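You operate a simulated robot arm through the tools that you are given. There is no shell and no other tool. Be economical: measure what you need, move in short steps, check, and stop when the job is done.

You run a simulated robot arm. Do the job below in one go: nothing can be reset, and whatever is moved stays where it is left.

Task
Stop the flume and reset the sluice gate to 30 mm.
Fine: red flow wheel SHUT, then pump off, before the lock lever goes to FREE; lever TIGHT again at the end.
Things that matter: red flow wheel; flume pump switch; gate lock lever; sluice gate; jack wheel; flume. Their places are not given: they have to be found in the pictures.

Only the result counts: the job must be done as asked and must still hold three seconds after the hand-in. Knocking over, shifting, dropping, spilling or breaking anything else fails it.

Robot
A 6-joint arm with a two-finger parallel gripper, fixed in place. Base frame: the origin is at the foot of the arm, x ahead of it, y to its left, z up. Lengths are in mm, angles in degrees, forces in N, time in s.
With the tool pointing down near the work surface it reaches from about 240 to 660 mm from the base axis. Its first joint turns from -66.0 to 66.0 degrees. Payload 2.9 kg.
The tool frame sits at the grasp point between the pads (the TCP): z along the fingers, y along the line on which they close. The tips reach 30 mm beyond it. The gripper opens to 110 mm. The fingers are 20 mm wide and 10 mm thick; the gripper's body (48 by 112 mm) begins 55 mm behind the TCP.
Orientation is told as [roll, pitch, yaw] about the base's x, y, z axes, in that order, counted from this pose: with the fingers straight down and closing along the base's y, the tool's x points along the base's -x, its y along +y and its z along -z.

Tools
- The arm moves only by the tool arm_command. Its argument "increments" is text: rows parted by semicolons, each of 7 numbers parted by spaces: the shift along the tool's x, y, z in mm, then the turn, a rotation vector about the tool's x, y, z in degrees, then the finger opening in mm, from 0 to 110. In form: dx dy dz wx wy wz fingers; .... A call has 1 to 8 rows; each row is the pose to reach, as a shift and turn from the pose commanded when the call began, along the tool's axes at that moment. Rows are played at 5 a second. More than 50 mm and 8.6 degrees between two rows, or a gripper value outside its range, and nothing of the call is played. Where a pose cannot be reached the arm comes as near as it can. A force on the tool above 70 N (or 10 N above the force at the start of the call, whichever is more), or a blocked arm, ends the call early, and 0.2 s more pass. The fingers move at their own pace (about 108 mm/s each) and stop on an object; they squeeze with about 26 N. The grip force told is the motor's: it shows also when the fingers shut on nothing. Time passes only in rows, and 0.2 s behind the last, so rows that repeat a pose let the fingers close. It gives the time, the measured TCP pose, the force on the tool (base axes), the opening and the grip force at its end, in the units of the frame above (readings bear some noise), and new pictures: "show" is both (left out), scene, wrist or none.
- Cameras (640 x 400 px; columns grow to the right, rows downward): "scene" is fixed at [30.7, 409.9, 1391.9]; the picture's right is [-0.99, -0.13, 0.00], its down [-0.06, 0.49, -0.87] and it looks along [0.11, -0.86, -0.49] (base axes); focal length 246 px, centre (320, 200). "wrist" rides on the gripper at [-36, 0, -57] in the tool frame; the picture's right is [0.00, -1.00, 0.00], its down [0.97, 0.00, -0.24] and it looks along [0.24, 0.00, 0.97] (tool axes); focal length 218 px, centre (320, 200).
- measure_at(camera, pixels): for up to 12 pixels [column, row] of the newest picture of that camera ("zoom" is the newest enlarged one), the place [x, y, z] in the base frame of the surface seen there, good to about 2 mm. It takes no simulated time.
- close_up(camera, box): a new picture of the part [left, top, right, bottom] of that camera's present view, enlarged. It takes no simulated time.
- finish_job(): hands the job in; it is judged then, once.

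Work in short steps. Measure before you move; look again where a grasp or a placing could have gone wrong, and mend it. You have 80 turns and 120 pictures in all, those below and enlarged ones among them. Open the gripper and draw the arm clear of the work before you hand the job in, unless the task says otherwise; then end with one line.

The tools are called after ">>>" by a JSON object that holds its "op" and its "data". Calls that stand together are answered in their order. arm_command: Moves the arm, as the interface text tells. Its arguments: {"type":"object","properties":{"increments":{"type":"string"},"show":{"type":"string","enum":["both","scene","wrist","none"]}},"required":["increments"]} The other tools are called the same way: measure_at (camera, pixels) gives the place of the surface under pixels of a picture; close_up (camera, box) takes an enlarged picture of a part of a camera's view; finish_job () hands the job in.

At the start:

```text
clock: 0.0
ee_pos: [371.5, -112.5, 1269.3]
orientation: [0.0, -0.1, 0.0]
contact_force: [0.9, -0.8, -0.3]
width: 110.0
grip_force: 0.0
```

scene: 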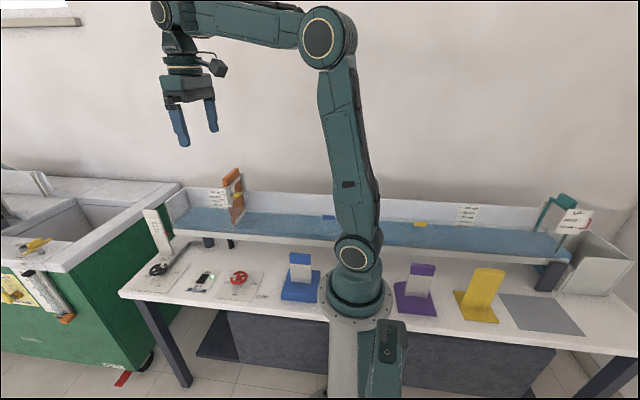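
wrist: 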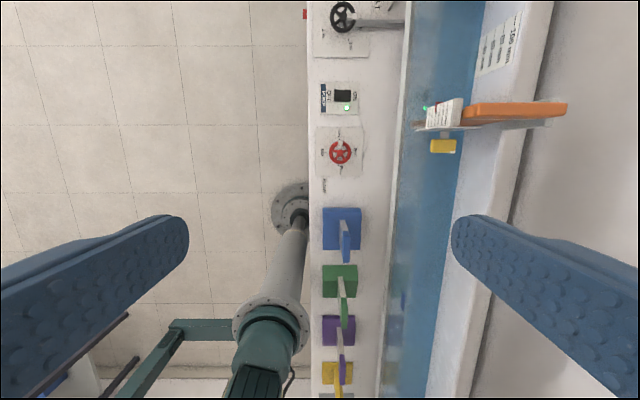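

The wrist view shows a black wheel (342,17), pump switch (340,97), red wheel (340,152), and the gate with orange part (500,110). I enlarge these areas.

>>> {"op": "close_up", "data": {"camera": "wrist", "box": [300, 0, 420, 75]}}

>>> {"op": "close_up", "data": {"camera": "wrist", "box": [300, 70, 420, 200]}}

>>> {"op": "close_up", "data": {"camera": "wrist", "box": [400, 0, 580, 170]}}

>>> {"op": "close_up", "data": {"camera": "scene", "box": [130, 160, 290, 310]}}

>>> {"op": "measure_at", "data": {"camera": "wrist", "pixels": [[342, 17], [340, 97], [346, 107], [340, 152], [333, 172], [326, 185], [443, 146], [500, 110], [440, 115], [385, 22], [355, 180]]}}

```text
5.33 times, centred on (360, 38) of wrist
```

zoom: 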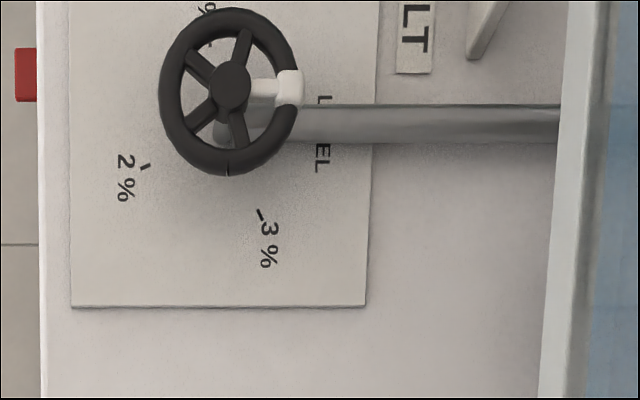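

```text
3.08 times, centred on (360, 135) of wrist
```

zoom: 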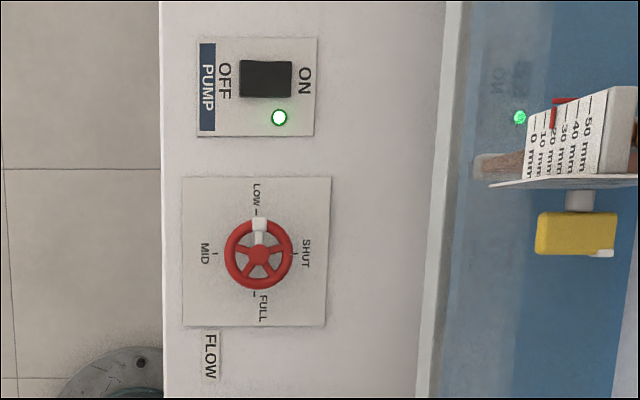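

```text
2.35 times, centred on (490, 85) of wrist
```

zoom: 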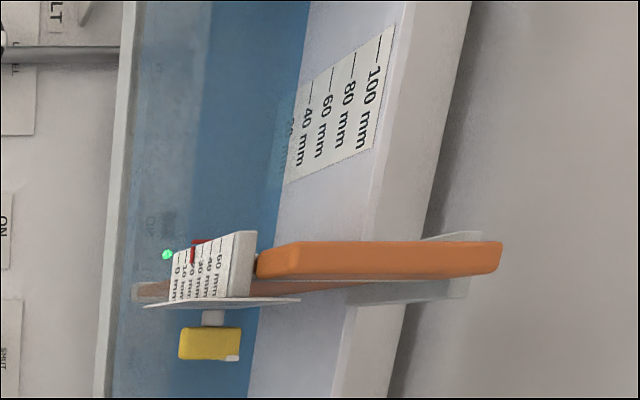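

```text
2.67 times, centred on (210, 235) of scene
```

zoom: 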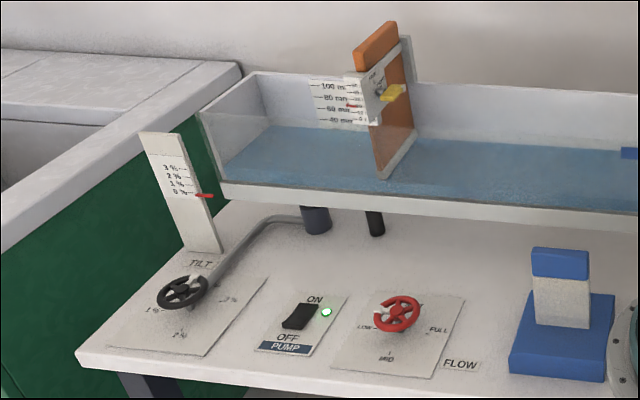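

```text
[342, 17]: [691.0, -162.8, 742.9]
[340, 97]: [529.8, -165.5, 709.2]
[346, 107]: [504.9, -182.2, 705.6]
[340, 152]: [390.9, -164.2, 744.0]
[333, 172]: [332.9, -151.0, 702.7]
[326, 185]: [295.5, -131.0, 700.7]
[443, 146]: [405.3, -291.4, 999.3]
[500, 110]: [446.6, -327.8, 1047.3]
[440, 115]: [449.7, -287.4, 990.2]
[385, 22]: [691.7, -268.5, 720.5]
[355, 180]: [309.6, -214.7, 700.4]
```

I measure the flume's near wall and details from the scene view before approaching the red wheel.

>>> {"op": "measure_at", "data": {"camera": "wrist", "pixels": [[408, 150], [404, 200], [412, 80], [340, 141], [351, 152], [330, 152], [340, 163], [338, 92], [333, 97], [349, 97], [340, 90], [340, 104]]}}

>>> {"op": "measure_at", "data": {"camera": "scene", "pixels": [[210, 236], [270, 243], [185, 230], [277, 198], [236, 178], [238, 195], [231, 222], [239, 278], [203, 276], [158, 269]]}}

>>> {"op": "close_up", "data": {"camera": "scene", "box": [195, 160, 259, 200]}}

```text
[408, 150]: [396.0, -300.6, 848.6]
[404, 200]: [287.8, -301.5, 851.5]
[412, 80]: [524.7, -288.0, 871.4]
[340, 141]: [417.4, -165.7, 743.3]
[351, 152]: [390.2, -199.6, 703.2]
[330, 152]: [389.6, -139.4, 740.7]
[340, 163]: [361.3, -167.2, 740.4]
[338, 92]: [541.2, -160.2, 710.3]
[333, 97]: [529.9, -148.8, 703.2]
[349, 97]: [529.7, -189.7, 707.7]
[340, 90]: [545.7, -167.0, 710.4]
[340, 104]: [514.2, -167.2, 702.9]
```

```text
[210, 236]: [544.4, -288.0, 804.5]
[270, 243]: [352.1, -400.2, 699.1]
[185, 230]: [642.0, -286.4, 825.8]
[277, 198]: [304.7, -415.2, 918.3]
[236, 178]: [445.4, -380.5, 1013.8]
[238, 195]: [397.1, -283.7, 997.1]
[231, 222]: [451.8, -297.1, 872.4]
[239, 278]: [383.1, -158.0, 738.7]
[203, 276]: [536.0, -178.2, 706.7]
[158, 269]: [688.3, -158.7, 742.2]
```

```text
10.00 times, centred on (227, 180) of scene
```

zoom: 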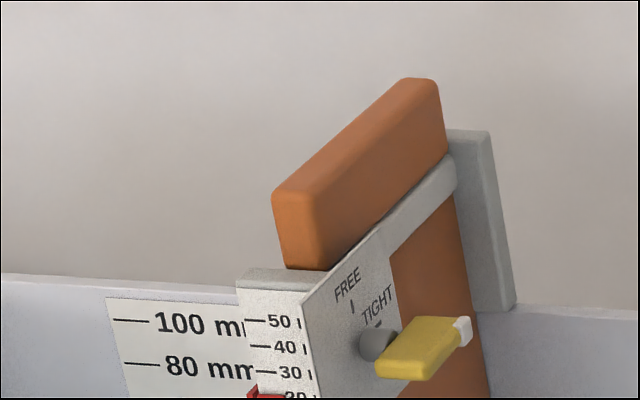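

Red wheel centre ≈ (390,-165,742), radius ≈ 29; marker at LOW (+x), SHUT at -y, so it needs 90° clockwise. I descend above it while pre-turning the tool -45°.

>>> {"op": "arm_command", "data": {"increments": "-4 -10 45 0 0 -6 110; -8 -20 90 0 0 -12 110; -12 -30 135 0 0 -18 110; -16 -40 180 0 0 -24 110; -18.5 -52.5 225 0 0 -30 110; -18.5 -52.5 270 0 0 -36 110; -18.5 -52.5 315 0 0 -42 110; -18.5 -52.5 360 0 0 -45 110"}}

```text
clock: 1.8
ee_pos: [390.4, -164.7, 906.5]
orientation: [-0.2, 0.0, 45.1]
contact_force: [0.2, 0.6, 1.1]
width: 110.1
grip_force: 0.0
```

scene: 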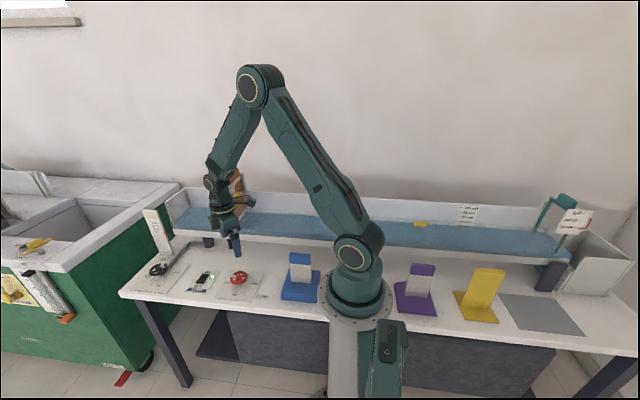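
wrist: 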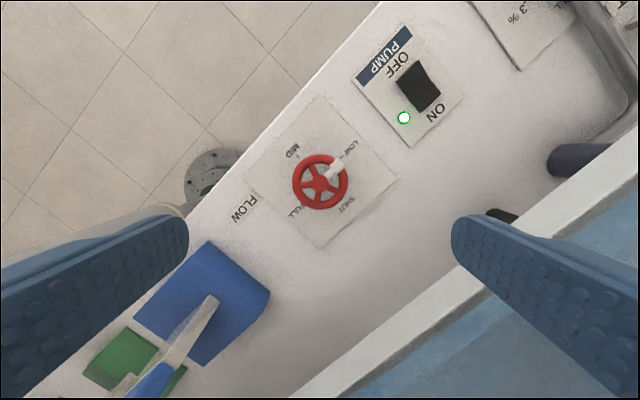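

Wheel is centred at (320,182) in the wrist view. I measure it and the blue stand before descending.

>>> {"op": "measure_at", "data": {"camera": "wrist", "pixels": [[320, 156], [320, 209], [294, 181], [346, 181], [320, 183], [336, 166], [270, 290], [207, 243], [330, 230]]}}

>>> {"op": "close_up", "data": {"camera": "wrist", "box": [240, 20, 480, 260]}}

```text
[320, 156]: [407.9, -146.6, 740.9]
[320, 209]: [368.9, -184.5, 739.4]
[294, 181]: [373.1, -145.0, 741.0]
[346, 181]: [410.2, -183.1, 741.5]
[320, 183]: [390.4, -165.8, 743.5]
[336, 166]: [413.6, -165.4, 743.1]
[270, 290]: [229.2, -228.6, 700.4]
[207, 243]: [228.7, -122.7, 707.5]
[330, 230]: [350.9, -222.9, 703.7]
```

```text
1.67 times, centred on (360, 140) of wrist
```

zoom: 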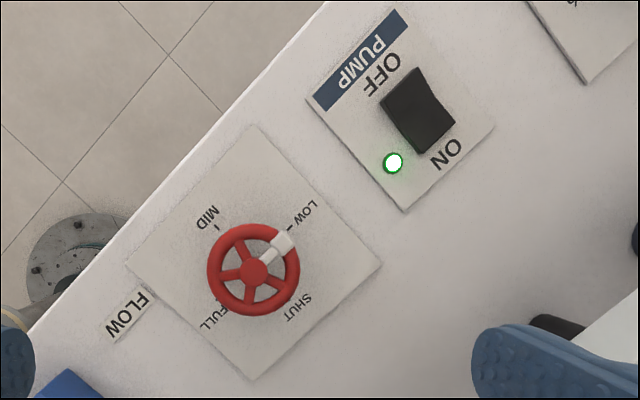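

Centre (390.3,-165.6), rim top z≈741. Descend to TCP z≈744 with fingers at 85, then close.

>>> {"op": "arm_command", "data": {"increments": "0 0 45 0 0 0 85; 0 0 90 0 0 0 85; 0 0 130 0 0 0 85; 0 0 162 0 0 0 85; 0 0 162 0 0 0 85; 0 0 162 0 0 0 50; 0 0 162 0 0 0 50; 0 0 162 0 0 0 50"}}

```text
clock: 3.6
ee_pos: [391.1, -164.2, 745.8]
orientation: [-0.2, 0.0, 44.8]
contact_force: [10.5, -9.3, -19.1]
width: 59.7
grip_force: 45.1
```

scene: 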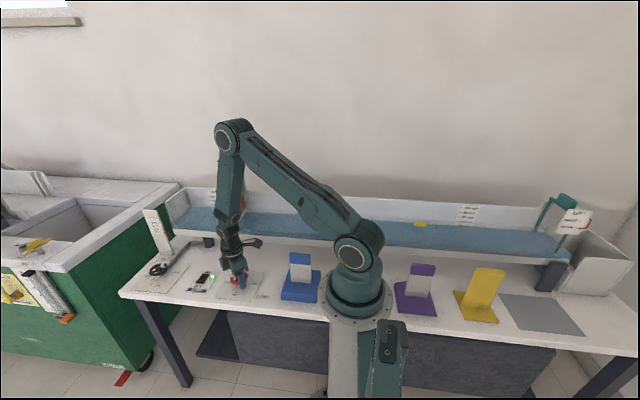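
wrist: 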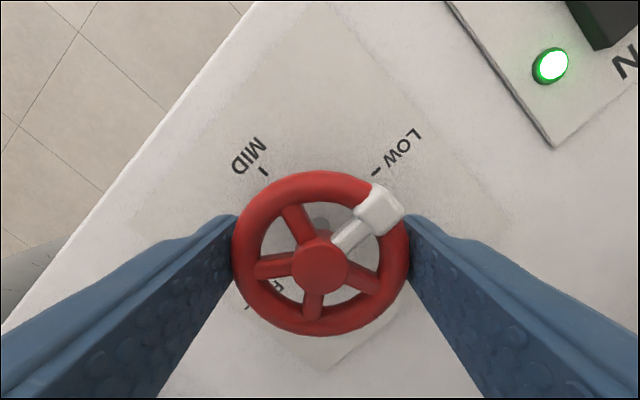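

Wheel is gripped at width 59.7. Turn clockwise (tool +z) by 60°.

>>> {"op": "arm_command", "data": {"increments": "0 0 0 0 0 8 50; 0 0 0 0 0 16 50; 0 0 0 0 0 24 50; 0 0 0 0 0 32 50; 0 0 0 0 0 40 50; 0 0 0 0 0 48 50; 0 0 0 0 0 56 50; 0 0 0 0 0 64 50", "show": "wrist"}}

```text
clock: 5.4
ee_pos: [389.4, -164.8, 746.8]
orientation: [-0.1, -0.1, -19.2]
contact_force: [11.3, -15.0, -31.8]
width: 60.0
grip_force: 45.1
```

wrist: 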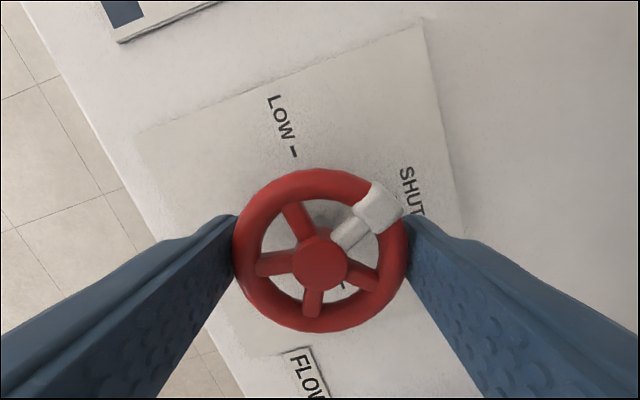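

The wheel follows without slipping; 64° done. Turn another 26°.

>>> {"op": "arm_command", "data": {"increments": "0 0 0 0 0 8 50; 0 0 0 0 0 16 50; 0 0 0 0 0 24 50; 0 0 0 0 0 27 50; 0 0 0 0 0 27 50", "show": "wrist"}}

```text
clock: 6.6
ee_pos: [390.4, -164.5, 746.5]
orientation: [0.0, 0.0, -46.0]
contact_force: [3.9, -11.9, -13.2]
width: 59.6
grip_force: 44.8
```

wrist: 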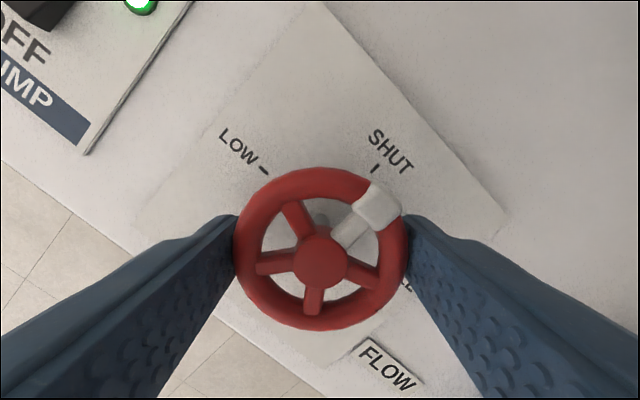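

The pointer now lines up with SHUT. Release and lift, then look.

>>> {"op": "arm_command", "data": {"increments": "0 0 0 0 0 0 85; 0 0 0 0 0 0 85; 0 0 -40 0 0 0 85; 0 0 -80 0 0 0 85; 0 0 -120 0 0 0 85; 0 0 -120 0 0 0 20"}}

>>> {"op": "close_up", "data": {"camera": "wrist", "box": [160, 0, 480, 260]}}

```text
clock: 8.0
ee_pos: [389.4, -163.9, 866.5]
orientation: [0.0, 0.1, -46.0]
contact_force: [0.1, 0.7, -0.1]
width: 20.1
grip_force: 0.1
```

scene: 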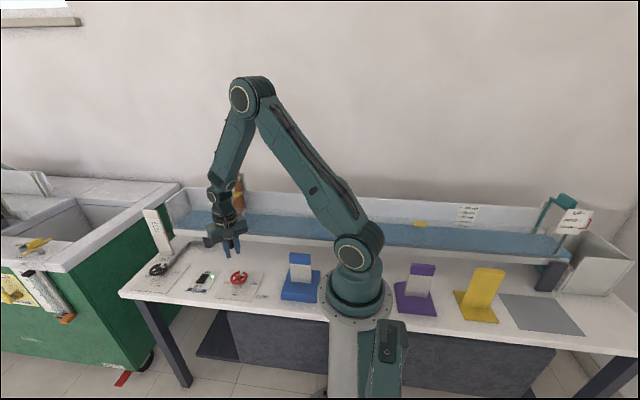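
wrist: 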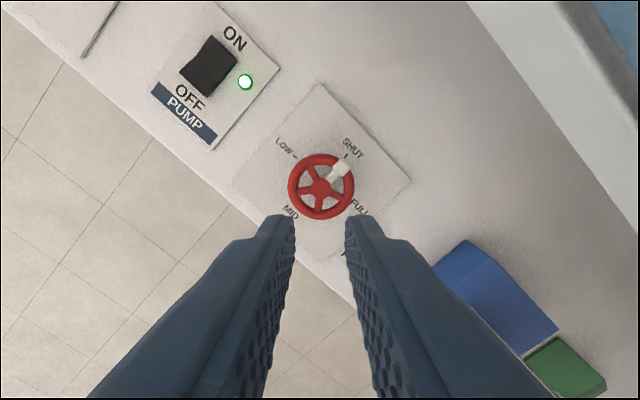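

```text
1.54 times, centred on (320, 130) of wrist
```

zoom: 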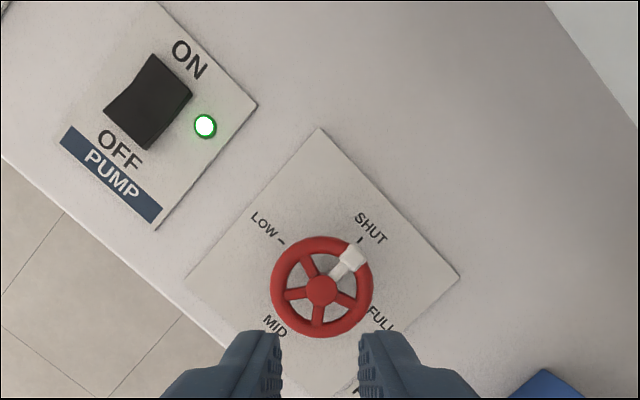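

Wheel is at SHUT. Now measure the rocker (ON end near (225,42), OFF end near (190,80)).

>>> {"op": "measure_at", "data": {"camera": "wrist", "pixels": [[212, 37], [236, 52], [224, 46], [182, 72], [207, 94], [197, 80], [209, 63], [203, 72]]}}

>>> {"op": "close_up", "data": {"camera": "wrist", "box": [150, 0, 290, 150]}}

```text
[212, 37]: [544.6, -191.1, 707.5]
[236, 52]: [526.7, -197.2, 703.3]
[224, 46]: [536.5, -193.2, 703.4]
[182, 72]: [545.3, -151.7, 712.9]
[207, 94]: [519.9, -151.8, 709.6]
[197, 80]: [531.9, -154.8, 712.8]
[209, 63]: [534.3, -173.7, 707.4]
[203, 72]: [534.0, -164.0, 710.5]
```

```text
2.67 times, centred on (220, 75) of wrist
```

zoom: 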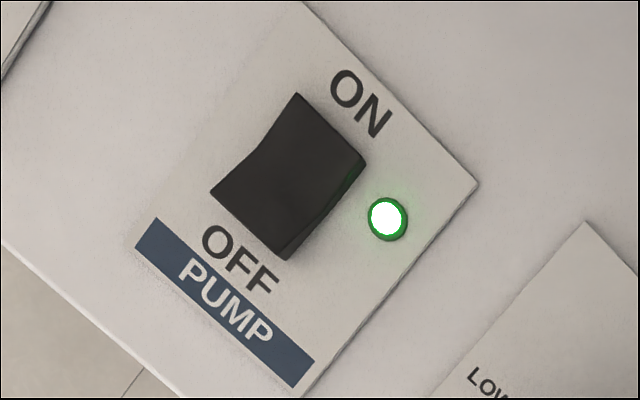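

OFF end of the rocker is raised at about (532,-152,713). Move above it with fingers closed and yaw 0.

>>> {"op": "arm_command", "data": {"increments": "-15 18.6 10 0 0 -8 0; -30 37.2 20 0 0 -16 0; -45 55.8 30 0 0 -24 0; -60 74.3 45 0 0 -32 0; -75 92.9 60 0 0 -40 0; -89.8 111.5 80 0 0 -46 0; -89.8 111.5 100 0 0 -46 0"}}

```text
clock: 9.6
ee_pos: [532.2, -151.2, 768.4]
orientation: [0.0, 0.0, 0.1]
contact_force: [0.1, 0.1, 0.5]
width: 0.1
grip_force: 25.9
```

scene: 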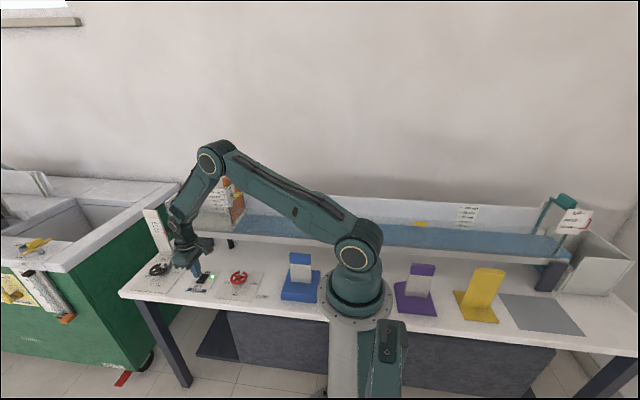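
wrist: 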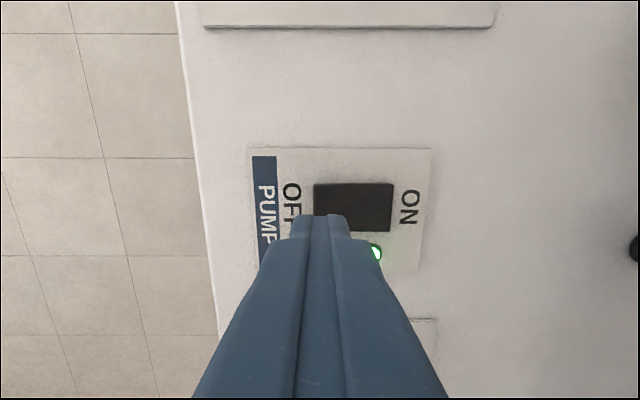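

Fingers are above the OFF end. Press down gently, slightly inward.

>>> {"op": "arm_command", "data": {"increments": "0 -3 15 0 0 0 0; 0 -3 22 0 0 0 0; 0 -3 26 0 0 0 0; 0 -3 29 0 0 0 0; 0 -3 32 0 0 0 0; 0 -3 34 0 0 0 0", "show": "wrist"}}

```text
clock: 11.0
ee_pos: [533.0, -155.7, 739.0]
orientation: [-0.1, 0.0, -0.2]
contact_force: [-9.6, 2.7, 14.7]
width: 0.0
grip_force: 25.8
stopped in row 6: the force on the tool passed its limit (the readings are from after the stop); the commanded pose is now the measured one
```

wrist: 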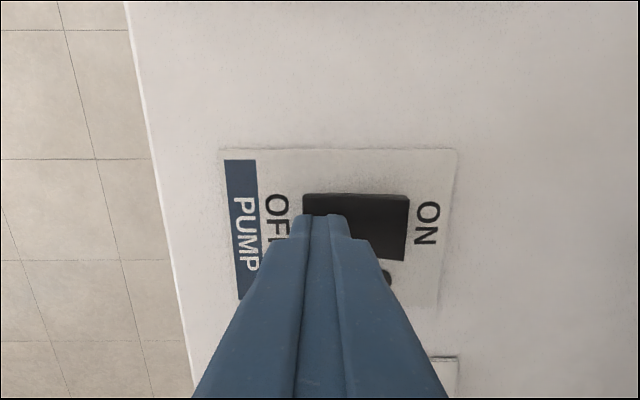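

The lamp seems dark now and the rocker tipped. Lift straight up and check.

>>> {"op": "arm_command", "data": {"increments": "0 0 -40 0 0 0 0; 0 0 -80 0 0 0 0; 0 0 -120 0 0 0 0; 0 0 -165 0 0 0 0; 0 0 -210 0 0 0 0; 0 0 -255 0 0 0 0; 0 0 -300 0 0 0 0; 0 0 -345 0 0 0 0"}}

>>> {"op": "close_up", "data": {"camera": "wrist", "box": [240, 100, 560, 300]}}

```text
clock: 12.8
ee_pos: [532.0, -154.6, 1084.5]
orientation: [-0.1, -0.1, -0.1]
contact_force: [0.1, 0.5, -1.1]
width: 0.0
grip_force: 26.2
```

scene: 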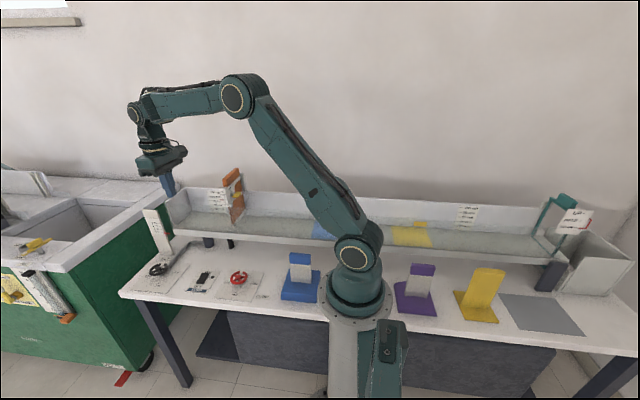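
wrist: 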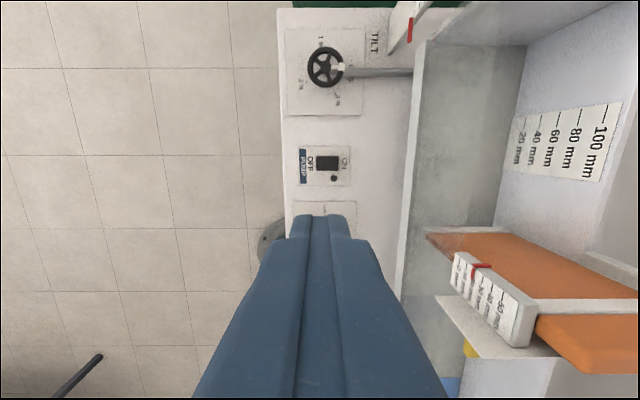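

```text
2.00 times, centred on (400, 200) of wrist
```

zoom: 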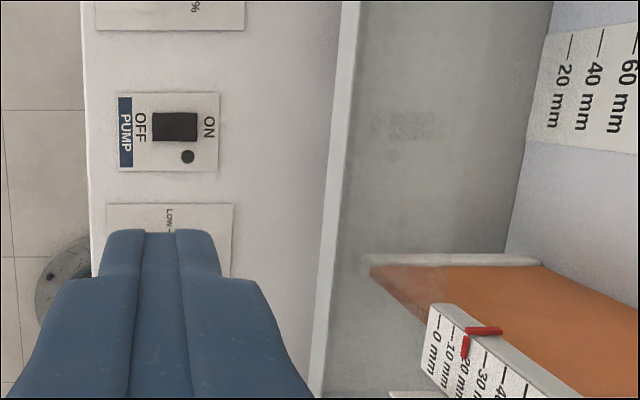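

Pump is off and the flume has emptied. Now study the gate and lever; zoom and measure.

>>> {"op": "close_up", "data": {"camera": "wrist", "box": [410, 210, 640, 390]}}

>>> {"op": "close_up", "data": {"camera": "scene", "box": [200, 160, 264, 230]}}

>>> {"op": "measure_at", "data": {"camera": "wrist", "pixels": [[432, 236], [540, 300], [560, 330], [590, 360], [520, 330], [480, 268], [455, 262], [600, 310], [466, 350], [480, 330]]}}

>>> {"op": "measure_at", "data": {"camera": "scene", "pixels": [[225, 182], [238, 170], [228, 186], [240, 173], [233, 194], [238, 196], [241, 193], [228, 190], [240, 205], [243, 190]]}}

```text
2.22 times, centred on (525, 300) of wrist
```

zoom: 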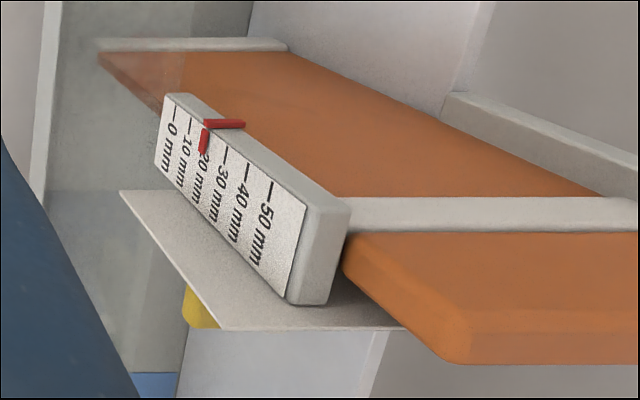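

```text
5.71 times, centred on (232, 195) of scene
```

zoom: 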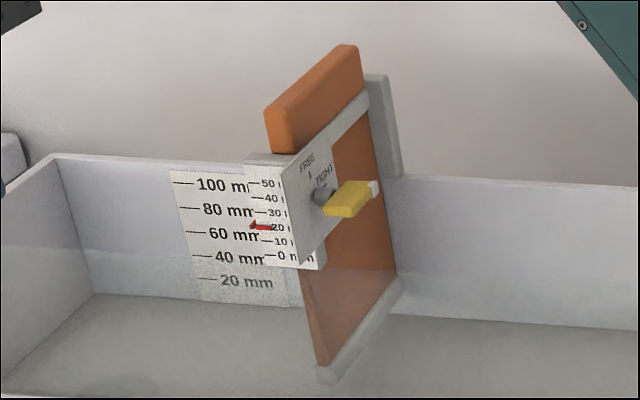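

```text
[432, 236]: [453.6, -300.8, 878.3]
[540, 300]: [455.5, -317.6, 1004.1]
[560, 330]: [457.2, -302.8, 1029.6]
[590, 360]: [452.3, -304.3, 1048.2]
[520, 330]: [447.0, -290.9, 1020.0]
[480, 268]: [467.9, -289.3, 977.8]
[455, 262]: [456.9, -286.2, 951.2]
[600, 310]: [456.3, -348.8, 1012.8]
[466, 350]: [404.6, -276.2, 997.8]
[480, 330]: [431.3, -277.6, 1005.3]
```

```text
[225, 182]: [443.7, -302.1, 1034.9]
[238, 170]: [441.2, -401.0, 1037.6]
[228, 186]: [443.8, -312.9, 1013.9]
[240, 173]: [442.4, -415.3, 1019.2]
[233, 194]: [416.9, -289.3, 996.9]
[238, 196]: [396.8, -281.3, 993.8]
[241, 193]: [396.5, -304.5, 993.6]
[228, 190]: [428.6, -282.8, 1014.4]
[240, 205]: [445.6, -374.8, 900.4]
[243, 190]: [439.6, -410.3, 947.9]
```

Lever is at about x 397–405, z 995, pivoting about x, on the -x face of the plate; gate handle at x≈447, z 1008–1048. I draw back toward -x and pitch the tool to point along +x to see the lever face-on.

>>> {"op": "arm_command", "data": {"increments": "28 -10 -12 0 -8 0 0; 56 -20 -24 0 -16 0 0; 84 -30 -36 0 -24 0 0; 112 -40 -48 0 -32 0 0; 140 -55 -55 0 -40 0 0; 168 -70 -60 0 -48 0 0; 196 -85 -60 0 -56 0 0; 224 -96 -60 0 -64 0 0"}}

```text
clock: 14.6
ee_pos: [348.8, -231.3, 1142.0]
orientation: [-0.4, -64.3, 0.1]
contact_force: [0.3, -0.2, 0.3]
width: 0.0
grip_force: 25.9
out of reach, approached as far as the arm can: row 8
```

scene: 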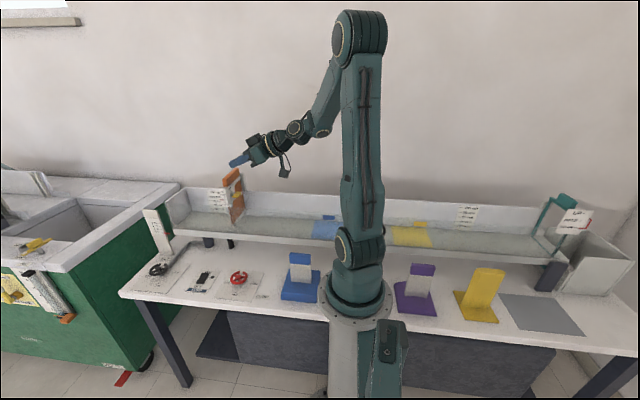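
wrist: 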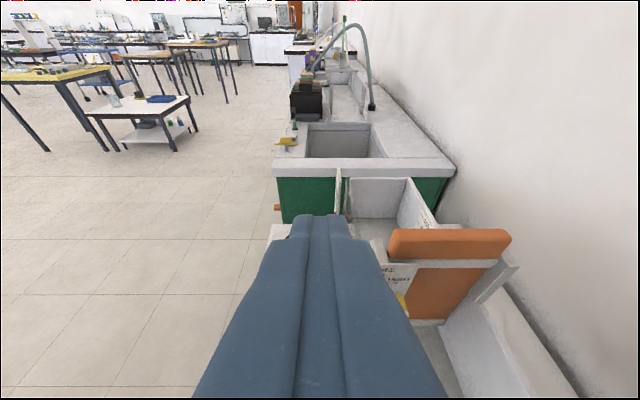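

The first-joint limit is near but fine farther out. Shift toward y≈-290, lower to z≈1100, finish the pitch to -90, and open the fingers for a clear view.

>>> {"op": "arm_command", "data": {"increments": "10 -15 2.5 0 -7 0 60; 20 -30 5 0 -14 0 110; 30 -45 7.5 0 -20 0 110; 42 -60 10 0 -26 0 110; 42 -60 10 0 -26 0 110"}}

```text
clock: 15.8
ee_pos: [398.3, -261.2, 1100.0]
orientation: [-148.3, -89.8, 148.0]
contact_force: [0.5, 0.1, -0.9]
width: 110.0
grip_force: 0.0
out of reach, approached as far as the arm can: row 1, 2, 3, 4, 5
```

scene: 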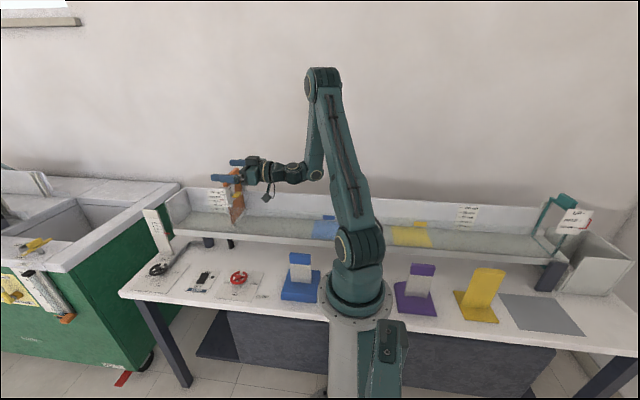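
wrist: 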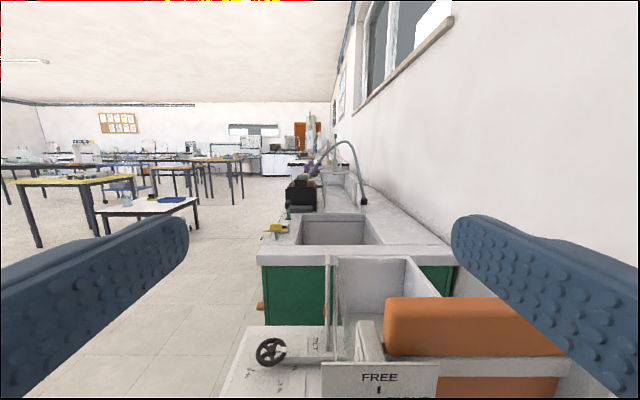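

The joint-1 limit (wrist azimuth 66°) blocks pure +x pointing here, so I yaw the tool 25° toward -y while backing off and lowering to look at the lever.

>>> {"op": "arm_command", "data": {"increments": "0 0 -15 8 0 0 110; 0 0 -33 16 0 0 110; 25 0 -33 24 0 0 110; 50 0 -33 25 0 0 110; 75 0 -33 25 0 0 110; 75 0 -33 25 0 0 110"}}

```text
clock: 17.2
ee_pos: [373.3, -260.0, 1105.3]
orientation: [-5.9, -89.6, -19.3]
contact_force: [0.4, -0.4, -0.3]
width: 110.0
grip_force: 0.0
out of reach, approached as far as the arm can: row 2, 3, 4, 5, 6
```

scene: 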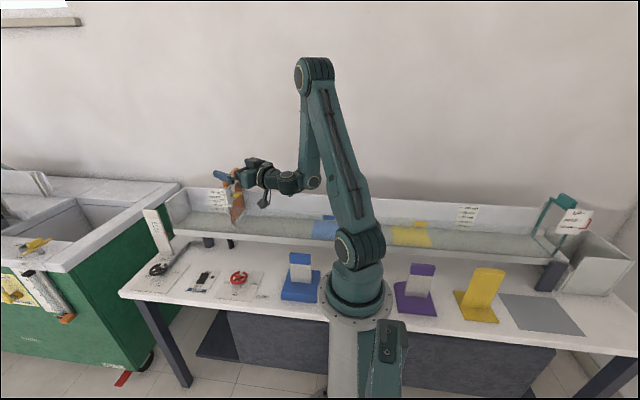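
wrist: 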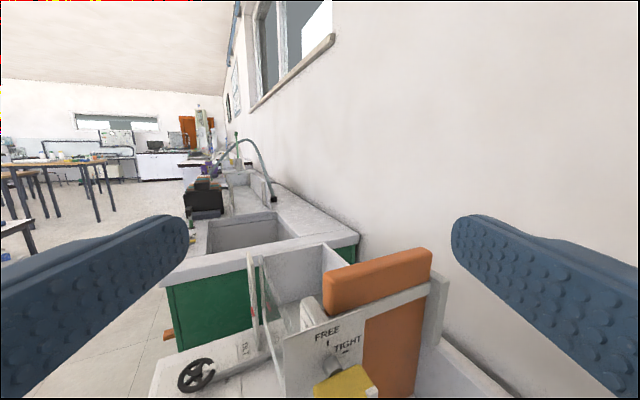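

The view shows FREE and TIGHT ticks with the lever at TIGHT. Zoom and measure.

>>> {"op": "close_up", "data": {"camera": "wrist", "box": [270, 280, 450, 400]}}

>>> {"op": "measure_at", "data": {"camera": "wrist", "pixels": [[327, 342], [346, 351], [333, 362], [323, 384], [360, 372], [375, 388], [345, 380], [290, 350], [340, 322], [360, 312], [380, 270], [330, 290]]}}

```text
3.33 times, centred on (360, 340) of wrist
```

zoom: 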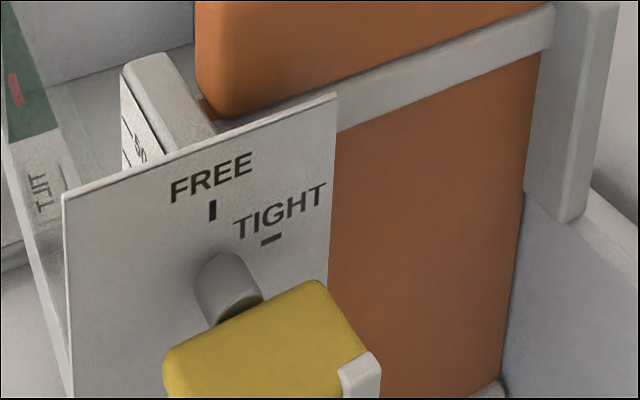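

```text
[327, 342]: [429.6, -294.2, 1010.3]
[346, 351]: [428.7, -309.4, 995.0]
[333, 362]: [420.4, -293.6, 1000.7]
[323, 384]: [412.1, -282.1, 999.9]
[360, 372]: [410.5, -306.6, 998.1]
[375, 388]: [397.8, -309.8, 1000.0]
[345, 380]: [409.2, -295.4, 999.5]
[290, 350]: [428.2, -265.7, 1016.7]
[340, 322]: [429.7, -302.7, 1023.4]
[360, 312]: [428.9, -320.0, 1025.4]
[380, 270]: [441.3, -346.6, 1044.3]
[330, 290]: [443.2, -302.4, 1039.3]
```

The pivot is ≈ (y -294, z 994); the knob bar spans y -277…-310, x 396–412, top z≈1000, and it needs 90° so the white end goes up. I'll push down its +y half with closed fingers, tool tilted 30°. First undo the yaw while raising.

>>> {"op": "arm_command", "data": {"increments": "-10 13 4 -8 0 0 60; -20 26 8 -16 0 0 20; -25 38.5 12 -24 0 0 0; -25 38.5 12 -25 0 0 0; -25 38.5 12 -25 0 0 0", "show": "none"}}

```text
clock: 18.4
ee_pos: [401.9, -232.0, 1130.6]
orientation: [-140.5, -89.7, 140.6]
contact_force: [0.5, 1.4, -0.7]
width: 0.2
grip_force: 25.5
```

Pitch back to -30° and move above the knob's +y end.

>>> {"op": "arm_command", "data": {"increments": "0 -6 0 0 7.5 0 0; 0 -12 -2 0 15 0 0; 0 -18 -4 0 22.5 0 0; 5 -24 -6 0 30 0 0; 10 -30 -8 0 37.5 0 0; 15 -36 -11 0 45 0 0; 22 -42 -11 0 52.5 0 0; 30 -45 -11 0 60 0 0"}}

```text
clock: 20.2
ee_pos: [390.4, -278.0, 1097.9]
orientation: [-0.1, -30.0, -0.1]
contact_force: [-0.6, -0.3, 0.4]
width: 0.1
grip_force: 26.3
```

scene: 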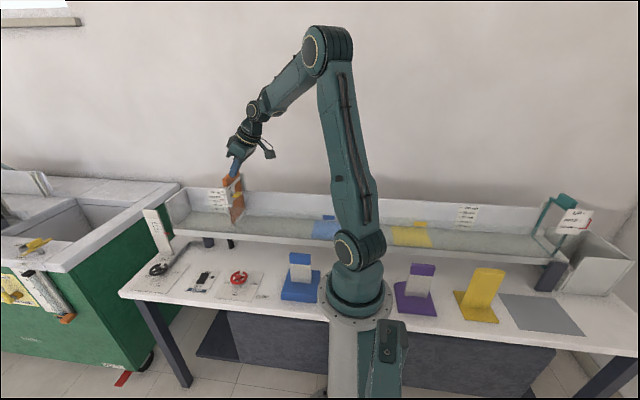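
wrist: 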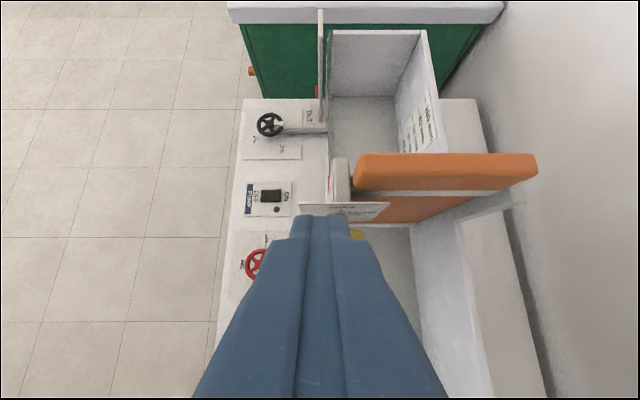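

Fingers hang above the knob. Check the knob's extents from the scene view before pressing.

>>> {"op": "close_up", "data": {"camera": "scene", "box": [215, 165, 255, 215]}}

>>> {"op": "measure_at", "data": {"camera": "wrist", "pixels": [[354, 230], [360, 234], [363, 238], [352, 222]]}}

```text
8.00 times, centred on (235, 190) of scene
```

zoom: 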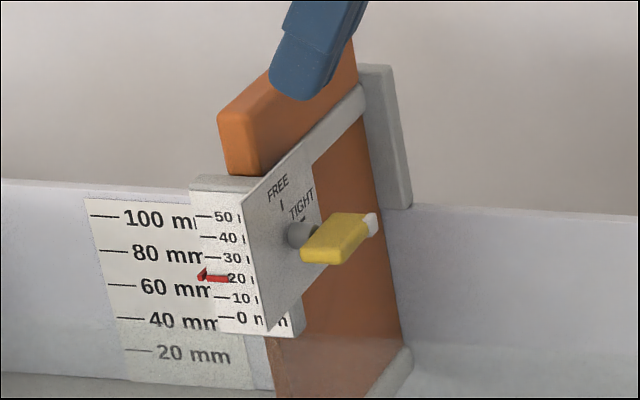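

```text
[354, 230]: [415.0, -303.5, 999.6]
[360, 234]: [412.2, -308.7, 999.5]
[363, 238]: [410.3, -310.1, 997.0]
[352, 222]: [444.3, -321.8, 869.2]
```

>>> {"op": "measure_at", "data": {"camera": "zoom", "pixels": [[306, 250], [342, 254], [310, 240], [345, 242], [335, 218], [362, 216], [370, 226], [302, 232], [325, 258], [295, 225], [290, 245]]}}

```text
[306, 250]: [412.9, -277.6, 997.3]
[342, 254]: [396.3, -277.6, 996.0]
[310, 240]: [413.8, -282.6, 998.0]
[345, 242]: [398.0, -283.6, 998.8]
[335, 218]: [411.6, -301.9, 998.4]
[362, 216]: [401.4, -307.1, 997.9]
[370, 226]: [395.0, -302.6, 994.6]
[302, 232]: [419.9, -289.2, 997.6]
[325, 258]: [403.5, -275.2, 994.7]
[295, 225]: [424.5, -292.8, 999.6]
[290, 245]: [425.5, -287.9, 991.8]
```

Knob spans y -276…-312, z 989–999. Descend on its +y half (finger inner edge ≈ y -287.5).

>>> {"op": "arm_command", "data": {"increments": "23.3 0.5 44.3 0 0 0 0; 31.3 0.5 58.2 0 0 0 0; 34.3 0.5 63.4 0 0 0 0; 37.3 0.5 68.6 0 0 0 0; 40.3 0.5 73.8 0 0 0 0; 43.3 0.5 79 0 0 0 0"}}

>>> {"op": "close_up", "data": {"camera": "scene", "box": [215, 165, 255, 215]}}

```text
clock: 21.6
ee_pos: [390.9, -277.2, 1009.1]
orientation: [-0.1, -30.2, 0.0]
contact_force: [-0.5, 0.1, 0.0]
width: 0.1
grip_force: 26.3
```

scene: 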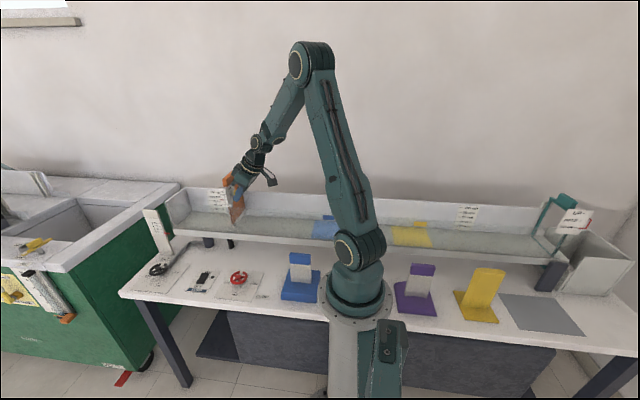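
wrist: 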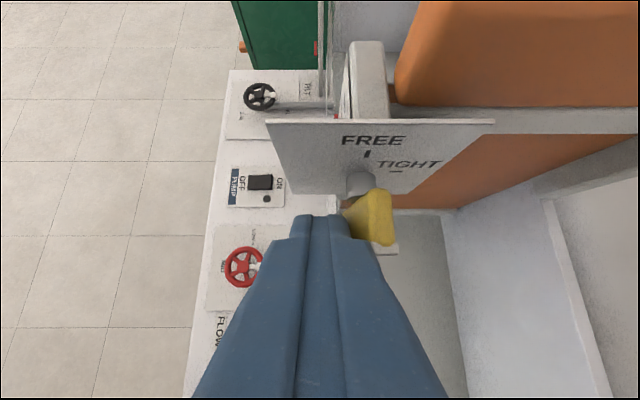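

```text
8.00 times, centred on (235, 190) of scene
```

zoom: 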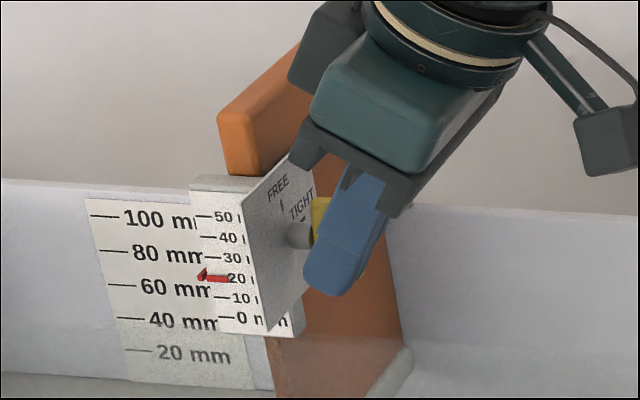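

The knob is rotating freely toward FREE. Continue down 13 mm, then press toward -y to square it up.

>>> {"op": "arm_command", "data": {"increments": "3 0 5.2 0 0 0 0; 6.5 0 11.3 0 0 0 0; 6.5 -1.5 11.3 0 0 0 0; 6.5 -3 11.3 0 0 0 0; 6.5 -3 11.3 0 0 0 0", "show": "wrist"}}

>>> {"op": "close_up", "data": {"camera": "wrist", "box": [260, 100, 500, 280]}}

```text
clock: 22.8
ee_pos: [391.9, -276.9, 997.3]
orientation: [0.2, -30.1, 0.0]
contact_force: [-7.2, 25.0, 8.1]
width: 0.0
grip_force: 25.7
```

wrist: 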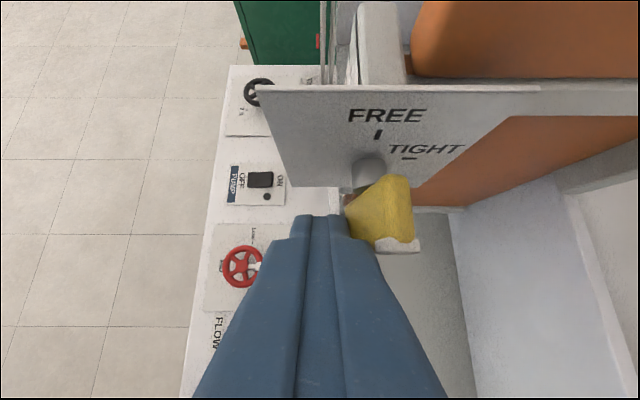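

```text
2.22 times, centred on (380, 190) of wrist
```

zoom: 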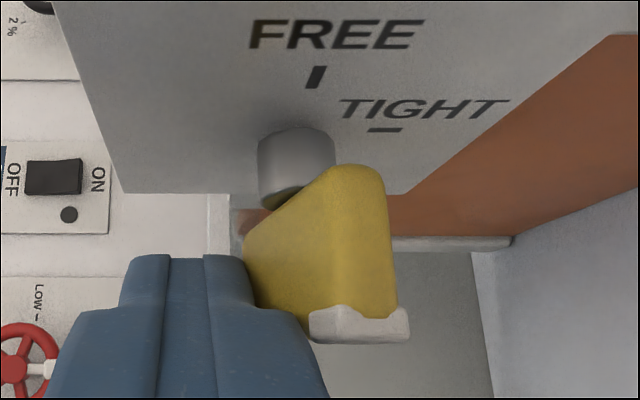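

A 25 N side force resists. Measure the knob's present angle from this view.

>>> {"op": "measure_at", "data": {"camera": "zoom", "pixels": [[360, 172], [300, 220], [260, 240], [380, 200], [385, 290], [330, 290], [270, 290], [360, 325], [320, 325], [400, 325], [340, 230], [295, 150]]}}

>>> {"op": "close_up", "data": {"camera": "scene", "box": [215, 165, 255, 215]}}

```text
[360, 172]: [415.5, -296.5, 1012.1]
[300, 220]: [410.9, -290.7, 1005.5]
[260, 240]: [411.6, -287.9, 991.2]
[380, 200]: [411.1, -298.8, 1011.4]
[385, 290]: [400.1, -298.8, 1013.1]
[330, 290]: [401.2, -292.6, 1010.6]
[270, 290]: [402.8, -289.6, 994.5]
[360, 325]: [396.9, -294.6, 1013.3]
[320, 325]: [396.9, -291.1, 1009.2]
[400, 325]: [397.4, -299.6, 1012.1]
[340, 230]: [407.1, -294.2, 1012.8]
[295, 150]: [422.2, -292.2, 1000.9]
```

```text
8.00 times, centred on (235, 190) of scene
```

zoom: 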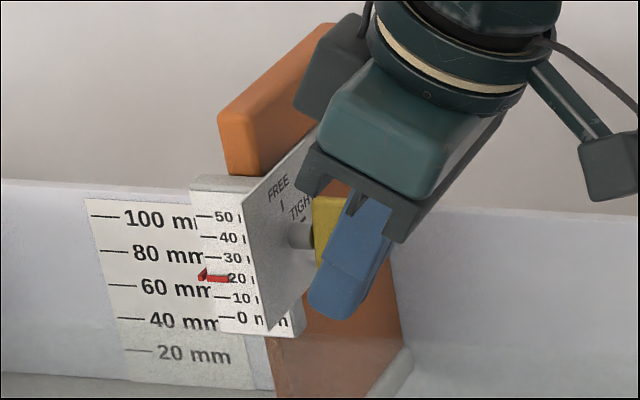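

The knob's faces are now nearly vertical (top at y≈-295, z 1013), and it's against the finger flat or a stop. Back off toward +y and raise to inspect.

>>> {"op": "arm_command", "data": {"increments": "0 15 0 0 0 0 0; 0 15 -40 0 0 0 0; 0 15 -80 0 0 0 0"}}

>>> {"op": "close_up", "data": {"camera": "scene", "box": [215, 165, 255, 215]}}

>>> {"op": "close_up", "data": {"camera": "wrist", "box": [260, 60, 500, 280]}}

```text
clock: 23.6
ee_pos: [351.2, -265.0, 1065.1]
orientation: [-0.1, -30.1, 0.0]
contact_force: [-1.2, 0.1, -0.2]
width: 0.0
grip_force: 26.1
```

scene: 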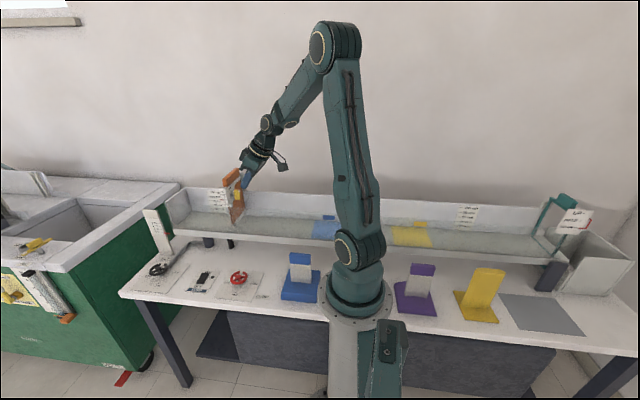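
wrist: 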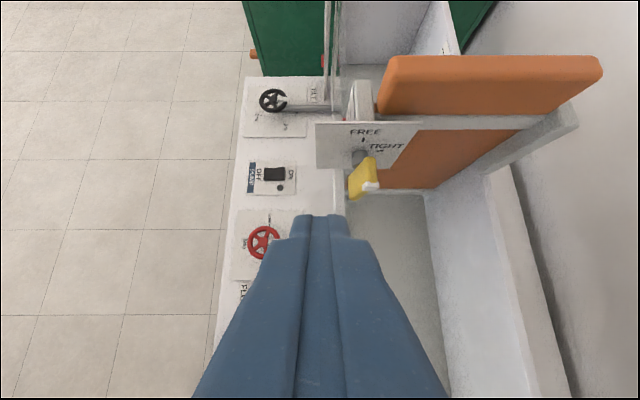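

```text
8.00 times, centred on (235, 190) of scene
```

zoom: 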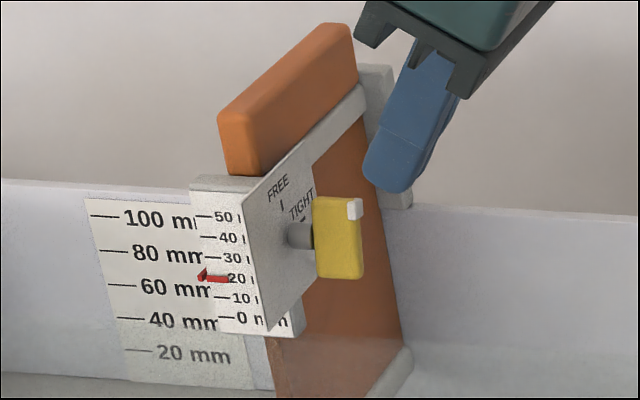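

```text
1.82 times, centred on (380, 170) of wrist
```

zoom: 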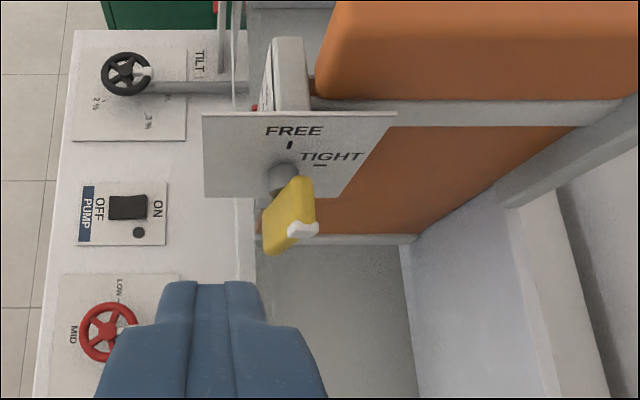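

Lever at FREE; gate stayed, pointer near 20 mm. Measure scale ticks and pointer (scene zoom is not newest, so re-zoom).

>>> {"op": "close_up", "data": {"camera": "scene", "box": [234, 182, 250, 207]}}

>>> {"op": "close_up", "data": {"camera": "scene", "box": [224, 186, 256, 208]}}

```text
16.00 times, centred on (242, 194) of scene
```

zoom: 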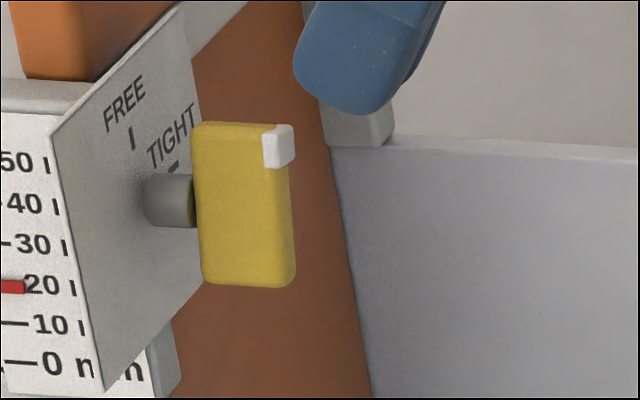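

```text
16.00 times, centred on (240, 197) of scene
```

zoom: 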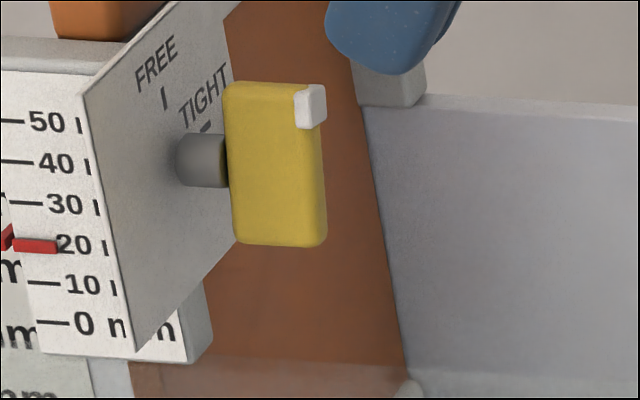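

>>> {"op": "close_up", "data": {"camera": "scene", "box": [214, 186, 246, 208]}}

>>> {"op": "measure_at", "data": {"camera": "zoom", "pixels": [[172, 121], [178, 162], [184, 203], [195, 284], [205, 322], [180, 244], [210, 246], [195, 246], [166, 236], [240, 150], [230, 70], [280, 355]]}}

```text
16.00 times, centred on (230, 197) of scene
```

zoom: 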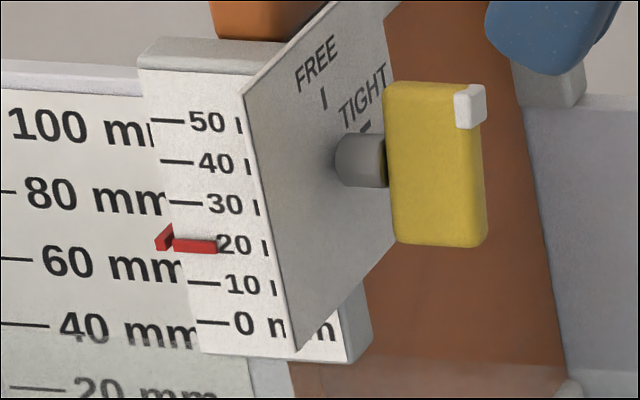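

```text
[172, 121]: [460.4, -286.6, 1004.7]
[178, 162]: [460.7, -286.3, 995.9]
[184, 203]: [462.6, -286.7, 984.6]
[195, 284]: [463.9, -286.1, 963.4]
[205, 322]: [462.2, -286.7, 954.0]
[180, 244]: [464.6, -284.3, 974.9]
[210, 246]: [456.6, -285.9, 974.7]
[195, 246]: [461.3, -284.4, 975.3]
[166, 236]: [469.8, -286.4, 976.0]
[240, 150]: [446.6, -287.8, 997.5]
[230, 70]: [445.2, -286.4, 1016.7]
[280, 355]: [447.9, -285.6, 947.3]
```

Scale: 0 at z≈954, 50 at z≈1005; pointer ≈ 975 (≈20–21 mm), so lift ≈ 9.5–10 mm. Move above the gate handle with the tool vertical.

>>> {"op": "arm_command", "data": {"increments": "-12 0 -22 0 4 0 0; -25 0 -43 0 8 0 0; -40 -17 -36 0 12 0 0; -55 -34 -28 0 16 0 0; -70 -50 -20 0 20 0 0; -85 -67 -13 0 24 0 30; -100 -84 -5 0 28 0 60; -114 -100 2.4 0 30 0 60", "show": "none"}}

>>> {"op": "arm_command", "data": {"increments": "0 0 0 0 0 8 60; 0 0 0 0 0 16 60; 0 0 0 0 0 24 60; 0 0 0 0 0 32 60; 0 0 0 0 0 40 60; 0 0 0 0 0 48 60; 0 0 0 0 0 56 60; 0 0 0 0 0 64 60", "show": "none"}}

>>> {"op": "arm_command", "data": {"increments": "0 0 0 0 0 8 60; 0 0 0 0 0 16 60; 0 0 0 0 0 24 60; 0 0 0 0 0 26 60; 0 0 0 0 0 26 60"}}

```text
clock: 25.4
ee_pos: [451.6, -365.7, 1121.0]
orientation: [0.0, -0.2, -0.2]
contact_force: [0.0, 0.2, -0.6]
width: 60.0
grip_force: 0.1
```

```text
clock: 27.2
ee_pos: [451.6, -364.1, 1121.9]
orientation: [0.1, -0.1, -64.3]
contact_force: [-0.3, 0.4, 0.2]
width: 59.9
grip_force: 0.0
```

```text
clock: 28.4
ee_pos: [451.6, -364.3, 1120.5]
orientation: [0.1, -0.1, -90.1]
contact_force: [-1.1, -0.5, -1.1]
width: 60.1
grip_force: 0.0
```

scene: 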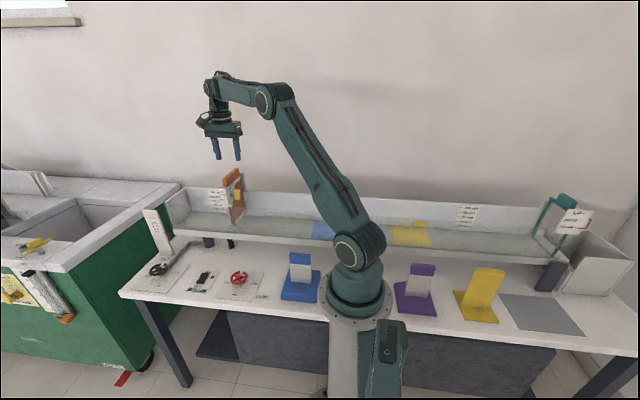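
wrist: 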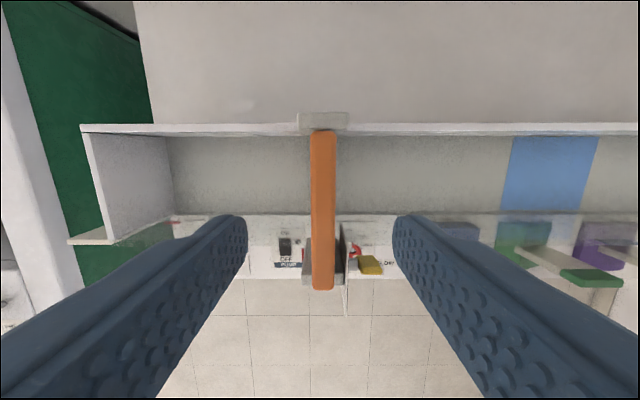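

The handle (cols 311–336) is centred between the fingers. Measure it.

>>> {"op": "measure_at", "data": {"camera": "wrist", "pixels": [[313, 200], [323, 200], [333, 200], [323, 140], [323, 280], [314, 250], [332, 250]]}}

```text
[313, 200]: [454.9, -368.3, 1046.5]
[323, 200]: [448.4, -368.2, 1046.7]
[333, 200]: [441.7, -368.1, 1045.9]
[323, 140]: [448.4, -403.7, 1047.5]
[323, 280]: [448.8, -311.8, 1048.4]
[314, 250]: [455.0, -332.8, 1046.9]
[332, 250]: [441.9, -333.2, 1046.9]
```

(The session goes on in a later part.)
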